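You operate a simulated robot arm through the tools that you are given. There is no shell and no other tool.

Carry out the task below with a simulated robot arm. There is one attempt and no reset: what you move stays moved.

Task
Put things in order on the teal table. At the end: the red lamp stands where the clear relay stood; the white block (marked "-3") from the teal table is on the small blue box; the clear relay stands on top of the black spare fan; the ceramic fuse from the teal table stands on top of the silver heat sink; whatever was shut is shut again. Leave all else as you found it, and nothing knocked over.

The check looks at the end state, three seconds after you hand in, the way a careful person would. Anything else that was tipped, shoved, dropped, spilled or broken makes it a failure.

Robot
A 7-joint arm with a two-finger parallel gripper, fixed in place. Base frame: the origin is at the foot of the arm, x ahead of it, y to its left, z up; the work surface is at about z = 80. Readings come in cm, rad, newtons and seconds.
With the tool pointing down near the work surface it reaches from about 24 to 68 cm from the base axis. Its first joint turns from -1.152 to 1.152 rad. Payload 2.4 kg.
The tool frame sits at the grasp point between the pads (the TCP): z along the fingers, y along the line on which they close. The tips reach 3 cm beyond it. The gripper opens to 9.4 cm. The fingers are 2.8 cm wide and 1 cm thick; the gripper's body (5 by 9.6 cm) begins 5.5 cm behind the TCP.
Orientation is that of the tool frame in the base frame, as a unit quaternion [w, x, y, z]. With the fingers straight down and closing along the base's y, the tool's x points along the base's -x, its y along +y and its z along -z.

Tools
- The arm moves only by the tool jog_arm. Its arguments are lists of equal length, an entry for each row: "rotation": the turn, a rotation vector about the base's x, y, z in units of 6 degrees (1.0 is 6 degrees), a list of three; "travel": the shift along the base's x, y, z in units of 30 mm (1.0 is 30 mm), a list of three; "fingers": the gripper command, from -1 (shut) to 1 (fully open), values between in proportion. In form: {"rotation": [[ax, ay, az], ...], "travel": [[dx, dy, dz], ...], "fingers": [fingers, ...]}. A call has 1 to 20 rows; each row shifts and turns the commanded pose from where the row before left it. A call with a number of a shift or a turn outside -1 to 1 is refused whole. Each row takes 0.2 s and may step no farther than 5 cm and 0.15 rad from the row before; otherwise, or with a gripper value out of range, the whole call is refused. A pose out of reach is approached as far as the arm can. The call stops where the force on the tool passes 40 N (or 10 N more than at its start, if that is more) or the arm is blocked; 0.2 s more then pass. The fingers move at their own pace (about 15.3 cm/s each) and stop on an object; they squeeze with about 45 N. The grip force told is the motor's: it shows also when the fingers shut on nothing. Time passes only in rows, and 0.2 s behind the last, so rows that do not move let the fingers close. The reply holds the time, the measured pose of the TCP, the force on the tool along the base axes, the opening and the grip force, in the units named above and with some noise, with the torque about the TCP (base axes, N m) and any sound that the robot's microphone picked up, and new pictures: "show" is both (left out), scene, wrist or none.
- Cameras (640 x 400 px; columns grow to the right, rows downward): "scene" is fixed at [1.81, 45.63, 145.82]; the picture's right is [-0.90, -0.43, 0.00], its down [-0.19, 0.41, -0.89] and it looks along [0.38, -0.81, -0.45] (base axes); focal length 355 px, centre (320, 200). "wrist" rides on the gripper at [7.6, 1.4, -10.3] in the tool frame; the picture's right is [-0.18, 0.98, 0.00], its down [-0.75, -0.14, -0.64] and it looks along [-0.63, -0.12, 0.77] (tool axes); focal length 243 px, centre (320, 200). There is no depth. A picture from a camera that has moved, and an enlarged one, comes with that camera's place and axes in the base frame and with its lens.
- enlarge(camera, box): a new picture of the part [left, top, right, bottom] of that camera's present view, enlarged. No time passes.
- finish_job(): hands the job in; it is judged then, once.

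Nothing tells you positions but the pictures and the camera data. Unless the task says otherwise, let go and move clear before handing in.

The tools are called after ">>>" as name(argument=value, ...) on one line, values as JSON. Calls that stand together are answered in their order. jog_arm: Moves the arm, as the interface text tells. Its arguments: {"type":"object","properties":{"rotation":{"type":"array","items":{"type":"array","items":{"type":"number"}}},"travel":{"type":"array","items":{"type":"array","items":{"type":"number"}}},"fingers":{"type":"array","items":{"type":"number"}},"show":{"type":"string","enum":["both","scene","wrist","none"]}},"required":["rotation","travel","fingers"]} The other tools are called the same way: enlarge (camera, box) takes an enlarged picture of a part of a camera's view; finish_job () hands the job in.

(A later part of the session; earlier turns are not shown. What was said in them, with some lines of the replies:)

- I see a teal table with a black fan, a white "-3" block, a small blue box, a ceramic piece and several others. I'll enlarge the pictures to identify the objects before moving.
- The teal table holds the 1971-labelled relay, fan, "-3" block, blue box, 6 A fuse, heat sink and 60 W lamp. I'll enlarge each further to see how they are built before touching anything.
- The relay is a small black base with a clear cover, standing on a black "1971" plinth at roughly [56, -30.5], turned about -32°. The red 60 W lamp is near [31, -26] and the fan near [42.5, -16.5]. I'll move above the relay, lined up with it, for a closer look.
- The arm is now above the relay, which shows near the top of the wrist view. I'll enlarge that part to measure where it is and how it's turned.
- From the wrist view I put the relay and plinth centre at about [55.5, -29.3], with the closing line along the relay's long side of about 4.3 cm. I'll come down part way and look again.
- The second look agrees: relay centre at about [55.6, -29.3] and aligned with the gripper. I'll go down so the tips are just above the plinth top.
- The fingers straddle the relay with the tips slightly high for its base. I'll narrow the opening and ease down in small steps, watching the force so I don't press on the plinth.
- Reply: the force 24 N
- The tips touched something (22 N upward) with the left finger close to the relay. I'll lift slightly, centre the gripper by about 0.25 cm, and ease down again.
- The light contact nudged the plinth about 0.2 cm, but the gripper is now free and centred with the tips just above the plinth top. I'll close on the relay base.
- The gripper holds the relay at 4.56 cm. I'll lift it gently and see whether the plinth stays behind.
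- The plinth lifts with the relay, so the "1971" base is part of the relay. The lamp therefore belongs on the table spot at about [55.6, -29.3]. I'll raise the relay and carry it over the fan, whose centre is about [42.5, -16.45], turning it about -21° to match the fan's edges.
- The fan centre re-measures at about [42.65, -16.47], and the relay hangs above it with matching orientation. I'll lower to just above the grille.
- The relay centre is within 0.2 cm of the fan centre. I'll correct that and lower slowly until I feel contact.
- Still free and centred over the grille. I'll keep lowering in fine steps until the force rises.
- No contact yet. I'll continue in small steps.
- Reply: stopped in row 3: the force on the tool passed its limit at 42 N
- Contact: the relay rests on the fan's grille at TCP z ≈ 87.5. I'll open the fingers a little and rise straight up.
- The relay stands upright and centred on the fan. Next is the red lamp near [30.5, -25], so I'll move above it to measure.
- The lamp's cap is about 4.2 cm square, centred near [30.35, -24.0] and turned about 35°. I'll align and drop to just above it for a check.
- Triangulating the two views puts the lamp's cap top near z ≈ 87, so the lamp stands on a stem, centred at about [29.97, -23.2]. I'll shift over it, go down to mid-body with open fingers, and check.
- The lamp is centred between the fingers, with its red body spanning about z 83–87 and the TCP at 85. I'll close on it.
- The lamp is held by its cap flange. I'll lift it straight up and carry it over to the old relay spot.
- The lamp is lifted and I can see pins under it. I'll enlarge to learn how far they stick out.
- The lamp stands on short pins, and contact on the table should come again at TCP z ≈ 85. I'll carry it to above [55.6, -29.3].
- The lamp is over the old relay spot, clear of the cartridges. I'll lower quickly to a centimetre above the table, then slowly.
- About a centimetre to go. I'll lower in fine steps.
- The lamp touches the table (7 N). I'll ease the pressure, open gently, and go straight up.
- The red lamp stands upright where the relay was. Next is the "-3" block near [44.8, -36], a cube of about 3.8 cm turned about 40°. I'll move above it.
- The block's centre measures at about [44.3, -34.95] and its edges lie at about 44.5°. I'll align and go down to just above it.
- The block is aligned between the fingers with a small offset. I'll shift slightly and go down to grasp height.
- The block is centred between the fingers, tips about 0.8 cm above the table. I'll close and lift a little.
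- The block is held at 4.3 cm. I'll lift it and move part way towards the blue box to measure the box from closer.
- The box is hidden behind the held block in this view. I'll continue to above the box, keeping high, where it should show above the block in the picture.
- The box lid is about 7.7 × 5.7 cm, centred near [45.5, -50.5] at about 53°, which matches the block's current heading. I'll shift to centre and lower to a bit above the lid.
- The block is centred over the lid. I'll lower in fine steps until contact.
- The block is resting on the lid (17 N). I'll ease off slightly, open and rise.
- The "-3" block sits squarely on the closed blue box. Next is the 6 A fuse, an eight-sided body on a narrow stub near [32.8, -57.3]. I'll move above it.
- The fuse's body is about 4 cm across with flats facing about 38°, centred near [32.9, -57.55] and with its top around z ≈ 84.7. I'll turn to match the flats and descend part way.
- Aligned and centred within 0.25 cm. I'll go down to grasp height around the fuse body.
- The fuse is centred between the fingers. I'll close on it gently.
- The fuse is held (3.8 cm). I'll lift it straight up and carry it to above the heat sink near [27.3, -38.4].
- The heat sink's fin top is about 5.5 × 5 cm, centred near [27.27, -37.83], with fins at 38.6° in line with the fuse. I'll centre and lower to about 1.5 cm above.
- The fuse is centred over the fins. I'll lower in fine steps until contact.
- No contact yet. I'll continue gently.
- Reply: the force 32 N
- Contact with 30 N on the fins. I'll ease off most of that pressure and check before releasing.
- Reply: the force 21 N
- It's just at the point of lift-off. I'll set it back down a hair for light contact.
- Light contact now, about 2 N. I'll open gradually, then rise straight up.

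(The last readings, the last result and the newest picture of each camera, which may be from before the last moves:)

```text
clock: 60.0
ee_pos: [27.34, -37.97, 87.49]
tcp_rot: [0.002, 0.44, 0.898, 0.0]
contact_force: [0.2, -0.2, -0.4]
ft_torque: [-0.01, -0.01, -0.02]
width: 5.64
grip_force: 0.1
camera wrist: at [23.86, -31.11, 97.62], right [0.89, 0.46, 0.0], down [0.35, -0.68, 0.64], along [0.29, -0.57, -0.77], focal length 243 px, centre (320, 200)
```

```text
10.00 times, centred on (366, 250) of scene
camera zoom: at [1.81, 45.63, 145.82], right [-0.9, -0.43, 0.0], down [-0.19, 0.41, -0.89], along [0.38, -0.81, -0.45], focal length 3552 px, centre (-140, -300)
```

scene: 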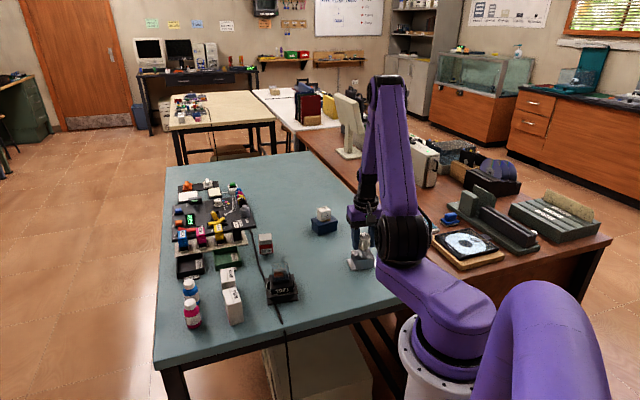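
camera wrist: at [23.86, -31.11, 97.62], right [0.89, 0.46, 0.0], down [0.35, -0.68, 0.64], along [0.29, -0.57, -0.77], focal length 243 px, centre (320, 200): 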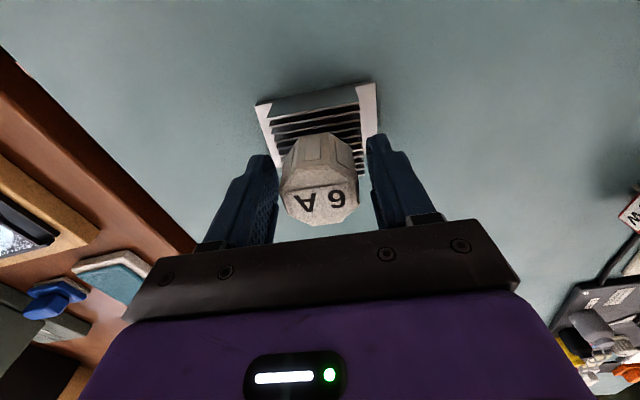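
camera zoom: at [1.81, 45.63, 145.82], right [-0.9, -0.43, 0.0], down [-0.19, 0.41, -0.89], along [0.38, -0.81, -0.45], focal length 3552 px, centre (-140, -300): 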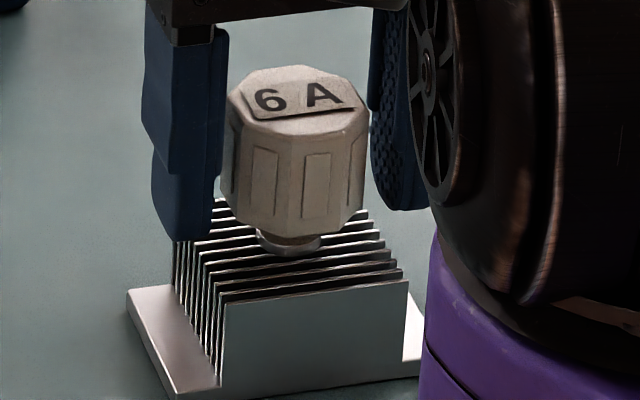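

The fuse stands on its own on the fins. I'll rise straight up and move clear.

>>> jog_arm(rotation=[[0, 0, 0], [0, 0, 0], [0, 0, 0], [0, 0, 0], [0, 0, 0], [0, 0, 0], [0, 0, 0]], travel=[[0, 0, 0.1], [0, 0, 0.3], [0, 0, 0.7], [0, 0, 1], [0, 0, 1], [0, 0, 1], [0, 0, 0]], fingers=[0.2, 0.2, 0.2, 0.2, 0.2, 0.2, 0.2])

>>> enlarge(camera="scene", box=[342, 230, 390, 270])

>>> enlarge(camera="wrist", box=[200, 20, 440, 170])

>>> enlarge(camera="scene", box=[160, 170, 400, 320])

```text
clock: 61.6
ee_pos: [27.24, -38.01, 99.77]
tcp_rot: [0.001, 0.439, 0.898, 0.0]
contact_force: [-0.5, 0.1, -0.4]
ft_torque: [0.03, 0.0, 0.0]
width: 5.63
grip_force: 0.1
camera wrist: at [23.71, -31.17, 109.86], right [0.89, 0.46, 0.0], down [0.35, -0.68, 0.64], along [0.29, -0.57, -0.77], focal length 243 px, centre (320, 200)
```

scene: 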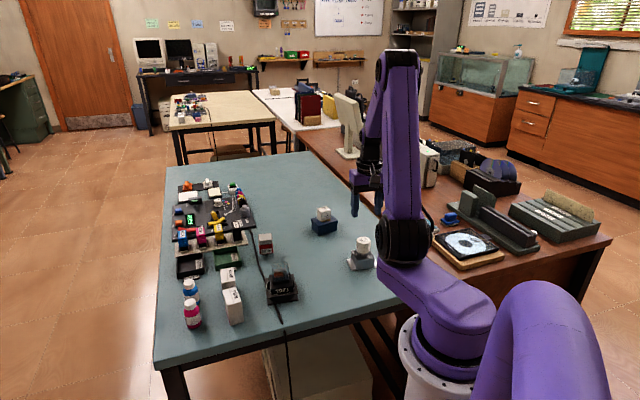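
wrist: 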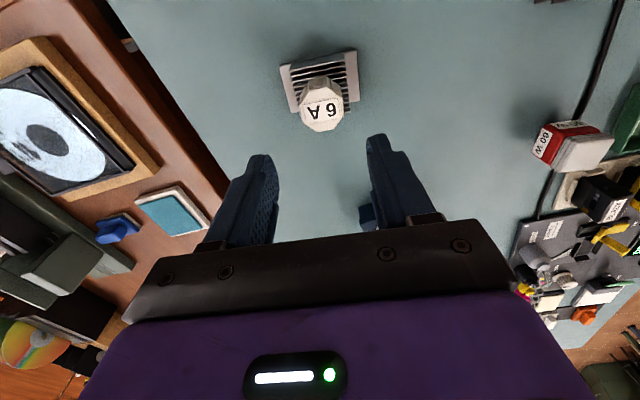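

```text
10.00 times, centred on (366, 250) of scene
camera zoom: at [1.8, 45.63, 145.82], right [-0.9, -0.43, 0.0], down [-0.19, 0.41, -0.89], along [0.38, -0.81, -0.45], focal length 3552 px, centre (-140, -300)
```

zoom: 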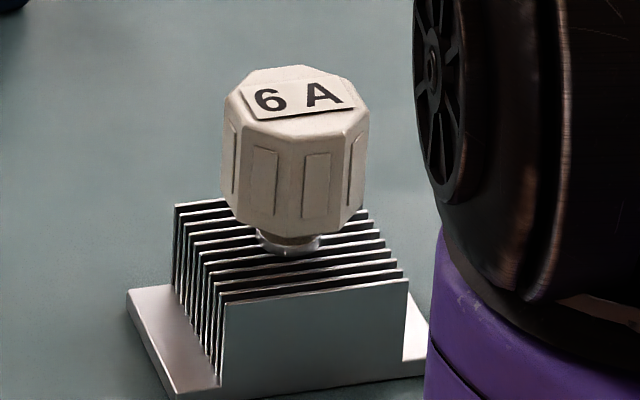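

```text
2.67 times, centred on (320, 95) of wrist
camera zoom: at [23.71, -31.17, 109.86], right [0.89, 0.46, 0.0], down [0.35, -0.68, 0.64], along [0.29, -0.57, -0.77], focal length 647 px, centre (320, 480)
```

zoom: 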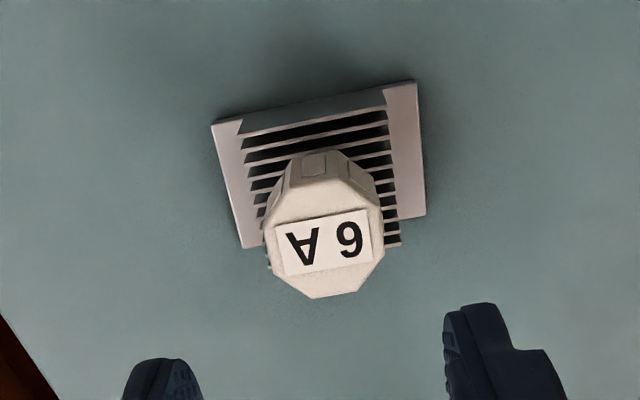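

```text
2.67 times, centred on (280, 245) of scene
camera zoom: at [1.8, 45.63, 145.82], right [-0.9, -0.43, 0.0], down [-0.19, 0.41, -0.89], along [0.38, -0.81, -0.45], focal length 947 px, centre (427, 80)
```

zoom: 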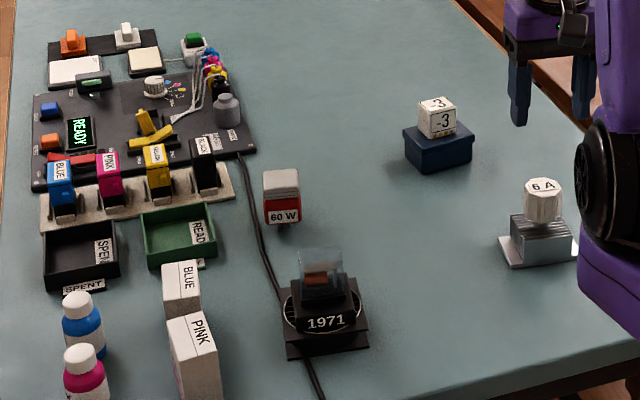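

All four pieces are placed and upright in the scene view. I'll raise the arm, move it clear towards its starting place, and then check everything once more.

>>> jog_arm(rotation=[[0, 0, 0.5], [0, 0, 0.8], [0, 0, 0.9], [0, 0, 0.9], [0, 0, 0.9], [0, 0, 0.9], [0, 0, 0.9], [0, 0, 0.9], [0, 0, 0.9], [0, 0, 0.9], [0, 0, 0]], travel=[[0, 0, 1], [0, 0, 1], [0, 0, 1], [0, 0, 1], [0.7, 0.85, 0], [0.7, 0.85, 0], [0.7, 0.85, 0], [0.7, 0.85, 0], [0.7, 0.85, 0], [0.7, 0.85, 0], [0.7, 0.85, 0]], fingers=[0.2, 0.2, 0.2, 0.6, 1, 1, 1, 1, 1, 1, 1])

>>> enlarge(camera="scene", box=[160, 170, 400, 320])

>>> enlarge(camera="scene", box=[240, 220, 320, 310])

>>> enlarge(camera="scene", box=[300, 200, 396, 280])

>>> enlarge(camera="wrist", box=[0, 0, 480, 300])

```text
clock: 64.0
ee_pos: [42.08, -20.1, 111.79]
tcp_rot: [0.001, 0.01, 1.0, 0.0]
contact_force: [0.1, 0.1, 0.4]
ft_torque: [0.01, -0.02, 0.02]
width: 9.43
grip_force: 0.1
camera wrist: at [34.57, -18.49, 121.88], right [0.2, 0.98, 0.0], down [0.75, -0.16, 0.64], along [0.63, -0.13, -0.77], focal length 243 px, centre (320, 200)
```

scene: 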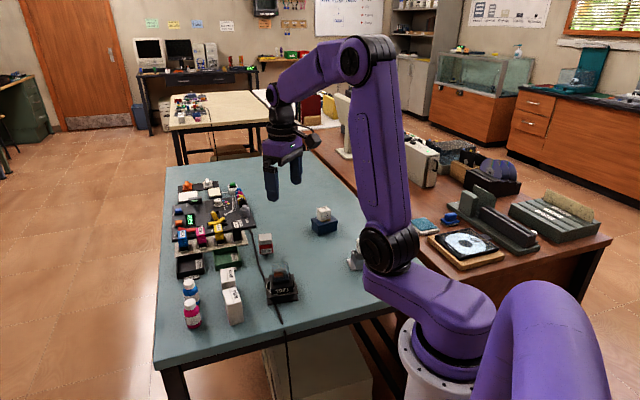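
wrist: 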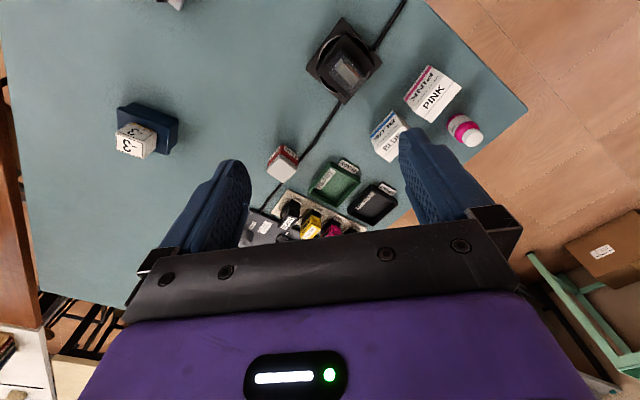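

```text
2.67 times, centred on (280, 245) of scene
camera zoom: at [1.81, 45.63, 145.82], right [-0.9, -0.43, 0.0], down [-0.19, 0.41, -0.89], along [0.38, -0.81, -0.45], focal length 947 px, centre (427, 80)
```

zoom: 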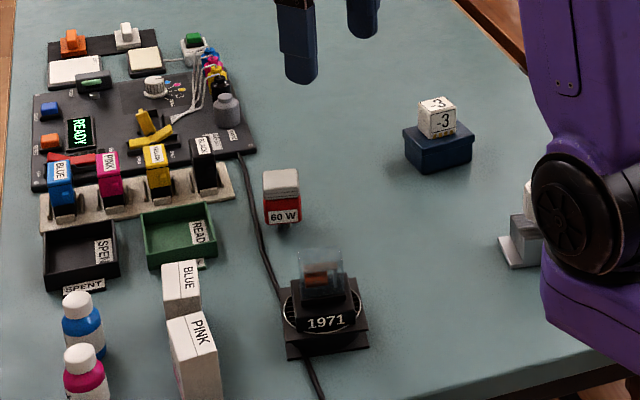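

```text
4.44 times, centred on (280, 265) of scene
camera zoom: at [1.81, 45.63, 145.82], right [-0.9, -0.43, 0.0], down [-0.19, 0.41, -0.89], along [0.38, -0.81, -0.45], focal length 1578 px, centre (498, -89)
```

zoom: 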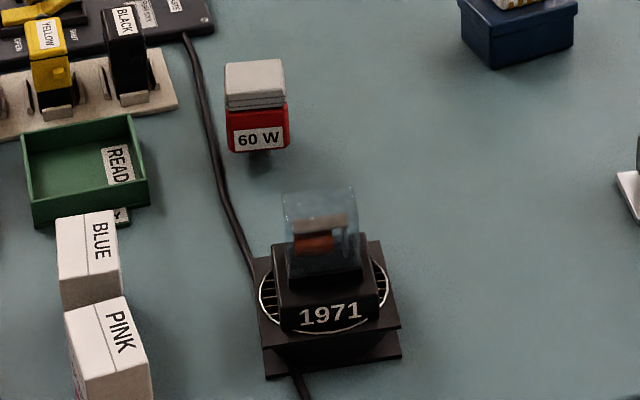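

```text
5.00 times, centred on (348, 240) of scene
camera zoom: at [1.81, 45.63, 145.82], right [-0.9, -0.43, 0.0], down [-0.19, 0.41, -0.89], along [0.38, -0.81, -0.45], focal length 1776 px, centre (180, 0)
```

zoom: 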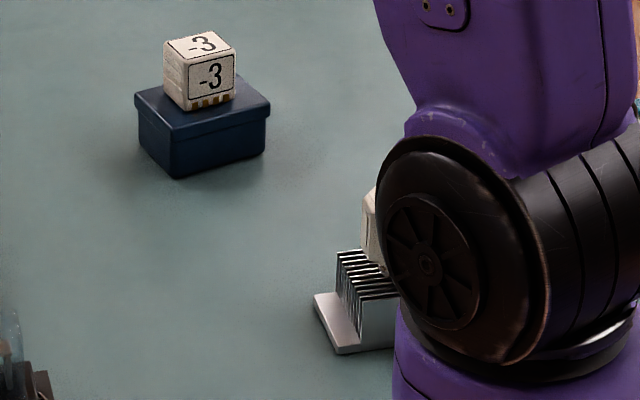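

```text
1.33 times, centred on (240, 150) of wrist
camera zoom: at [34.57, -18.49, 121.88], right [0.2, 0.98, 0.0], down [0.75, -0.16, 0.64], along [0.63, -0.13, -0.77], focal length 324 px, centre (427, 267)
```

zoom: 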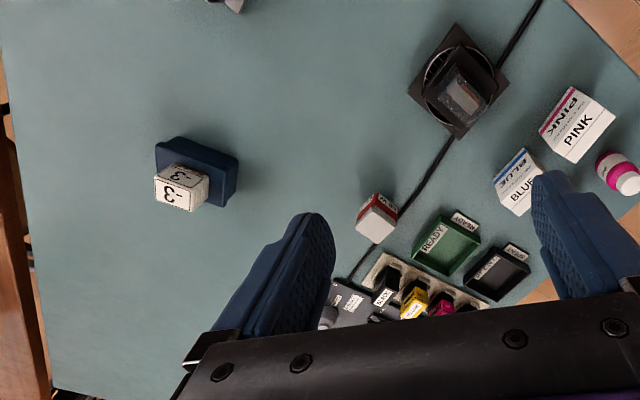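

Everything visible looks right, but the arm's elbow hides the fuse from the scene camera. I'll swing the arm aside at height to confirm the fuse still stands.

>>> jog_arm(rotation=[[0, 0, 0], [0, 0, 0], [0, 0, 0], [0, 0, 0], [0, 0, 0]], travel=[[0, 1, 0], [0, 1, 0], [0, 1, 0], [0, 1, 0], [0, 1, 0]], fingers=[1, 1, 1, 1, 1])

>>> enlarge(camera="scene", box=[300, 200, 396, 280])

>>> enlarge(camera="scene", box=[160, 170, 400, 320])

```text
clock: 65.2
ee_pos: [42.24, -5.01, 111.77]
tcp_rot: [0.0, 0.01, 1.0, 0.0]
contact_force: [0.7, 0.2, -0.2]
ft_torque: [-0.02, 0.03, 0.02]
width: 9.39
grip_force: 0.1
camera wrist: at [34.57, -3.43, 121.89], right [0.2, 0.98, 0.0], down [0.75, -0.16, 0.64], along [0.63, -0.13, -0.77], focal length 243 px, centre (320, 200)
```

scene: 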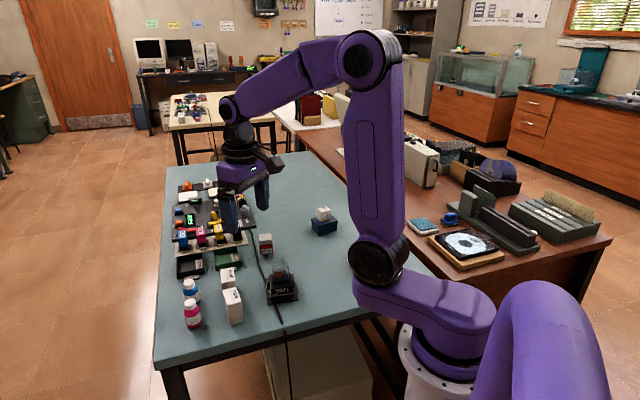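
wrist: 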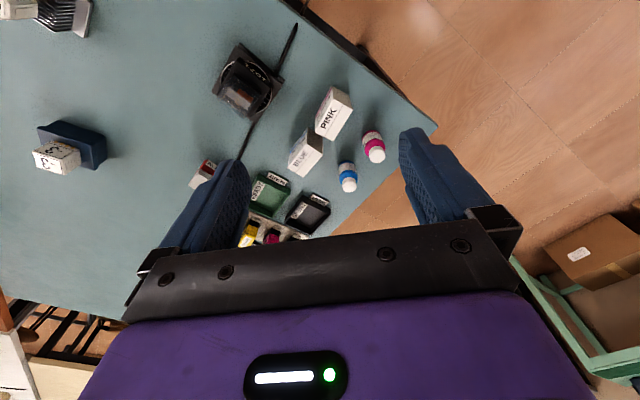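

```text
5.00 times, centred on (348, 240) of scene
camera zoom: at [1.81, 45.63, 145.82], right [-0.9, -0.43, 0.0], down [-0.19, 0.41, -0.89], along [0.38, -0.81, -0.45], focal length 1776 px, centre (180, 0)
```

zoom: 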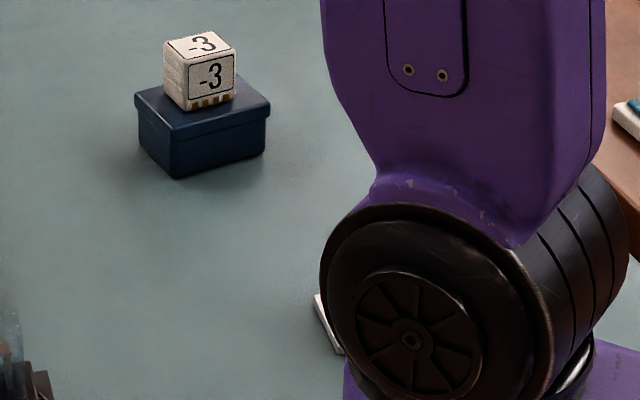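

```text
2.67 times, centred on (280, 245) of scene
camera zoom: at [1.81, 45.63, 145.82], right [-0.9, -0.43, 0.0], down [-0.19, 0.41, -0.89], along [0.38, -0.81, -0.45], focal length 947 px, centre (427, 80)
```

zoom: 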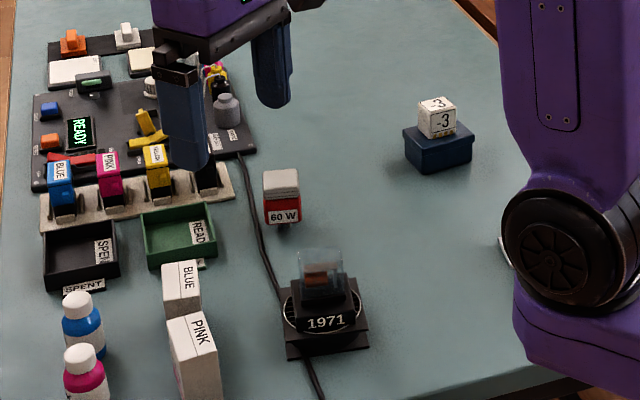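

This swing hides it more, so I'll go back the other way, still high above everything.

>>> jog_arm(rotation=[[0, 0, 0], [0, 0, 0], [0, 0, 0], [0, 0, 0], [0, 0, 0], [0, 0, 0], [0, 0, 0], [0, 0, 0], [0, 0, 0], [0, 0, 0], [0, 0, 0]], travel=[[0, -1, 0], [0, -1, 0], [0, -1, 0], [0, -1, 0], [0, -1, 0], [0, -1, 0], [0, -1, 0], [0, -1, 0], [0, -1, 0], [0, -1, 0], [0, 0, 0]], fingers=[1, 1, 1, 1, 1, 1, 1, 1, 1, 1, 1])

>>> enlarge(camera="scene", box=[300, 200, 396, 280])

>>> enlarge(camera="scene", box=[229, 215, 325, 275])

```text
clock: 67.7
ee_pos: [41.89, -35.22, 111.98]
tcp_rot: [0.001, 0.011, 1.0, 0.001]
contact_force: [0.3, -0.3, 0.4]
ft_torque: [0.0, 0.0, -0.03]
width: 9.4
grip_force: 0.2
camera wrist: at [34.25, -33.64, 122.19], right [0.2, 0.98, 0.0], down [0.75, -0.16, 0.64], along [0.63, -0.13, -0.77], focal length 243 px, centre (320, 200)
```

scene: 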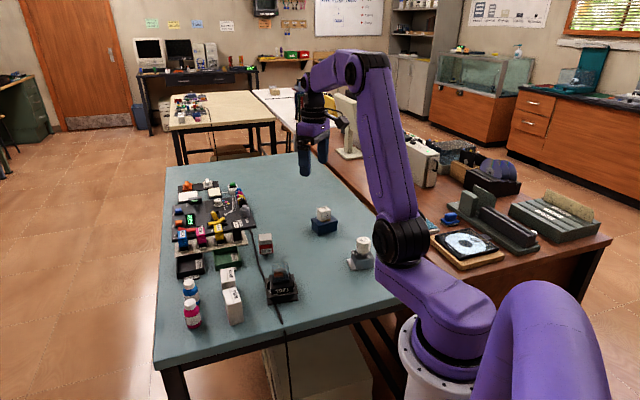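
wrist: 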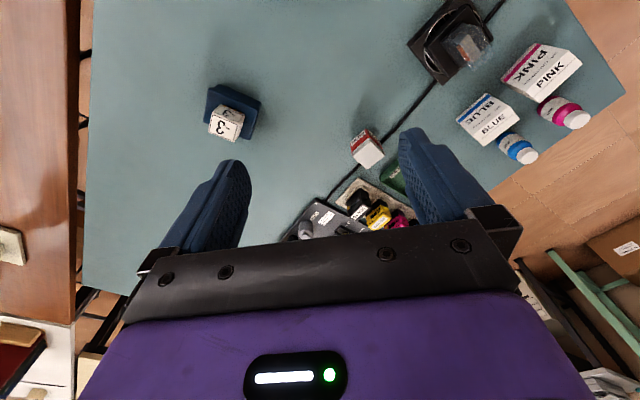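

```text
5.00 times, centred on (348, 240) of scene
camera zoom: at [1.81, 45.63, 145.82], right [-0.9, -0.43, 0.0], down [-0.19, 0.41, -0.89], along [0.38, -0.81, -0.45], focal length 1776 px, centre (180, 0)
```

zoom: 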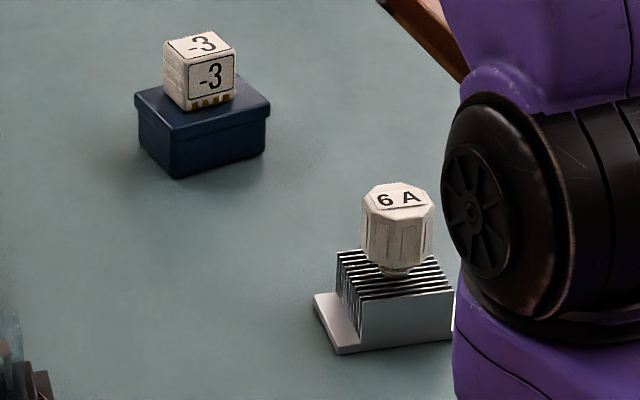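

```text
6.67 times, centred on (277, 245) of scene
camera zoom: at [1.81, 45.63, 145.82], right [-0.9, -0.43, 0.0], down [-0.19, 0.41, -0.89], along [0.38, -0.81, -0.45], focal length 2368 px, centre (607, -100)
```

zoom: 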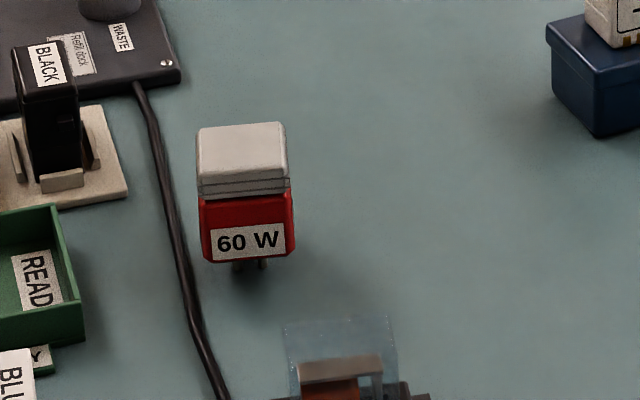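

The final check looks good:
- The lamp stands where the relay was.
- The relay stands on the fan.
- The "-3" block sits on the shut blue box.
- The fuse stands on the heat sink.

Everything else looks as it was, and the arm is clear, so I'm handing in.

>>> finish_job()

```text
The job is handed in.
```

The job is handed in, and the last pictures showed everything upright and where you asked. I have no result from the check yet.

- **Red lamp:** it stands on the table where the clear relay was.
- **White "-3" block:** it sits on the small blue box, whose lid stayed shut the whole time.
- **Clear relay:** it stands centred on the black spare fan. Its black "1971" base is part of the relay, so it moved too.
- **Ceramic fuse:** it stands on the fins of the silver heat sink.

While I was lining up on the relay, the fingers nudged it about 0.2 cm before I lifted it. I set the lamp at the spot I had measured before that. Nothing else on the table looked moved, and the arm is open and clear.
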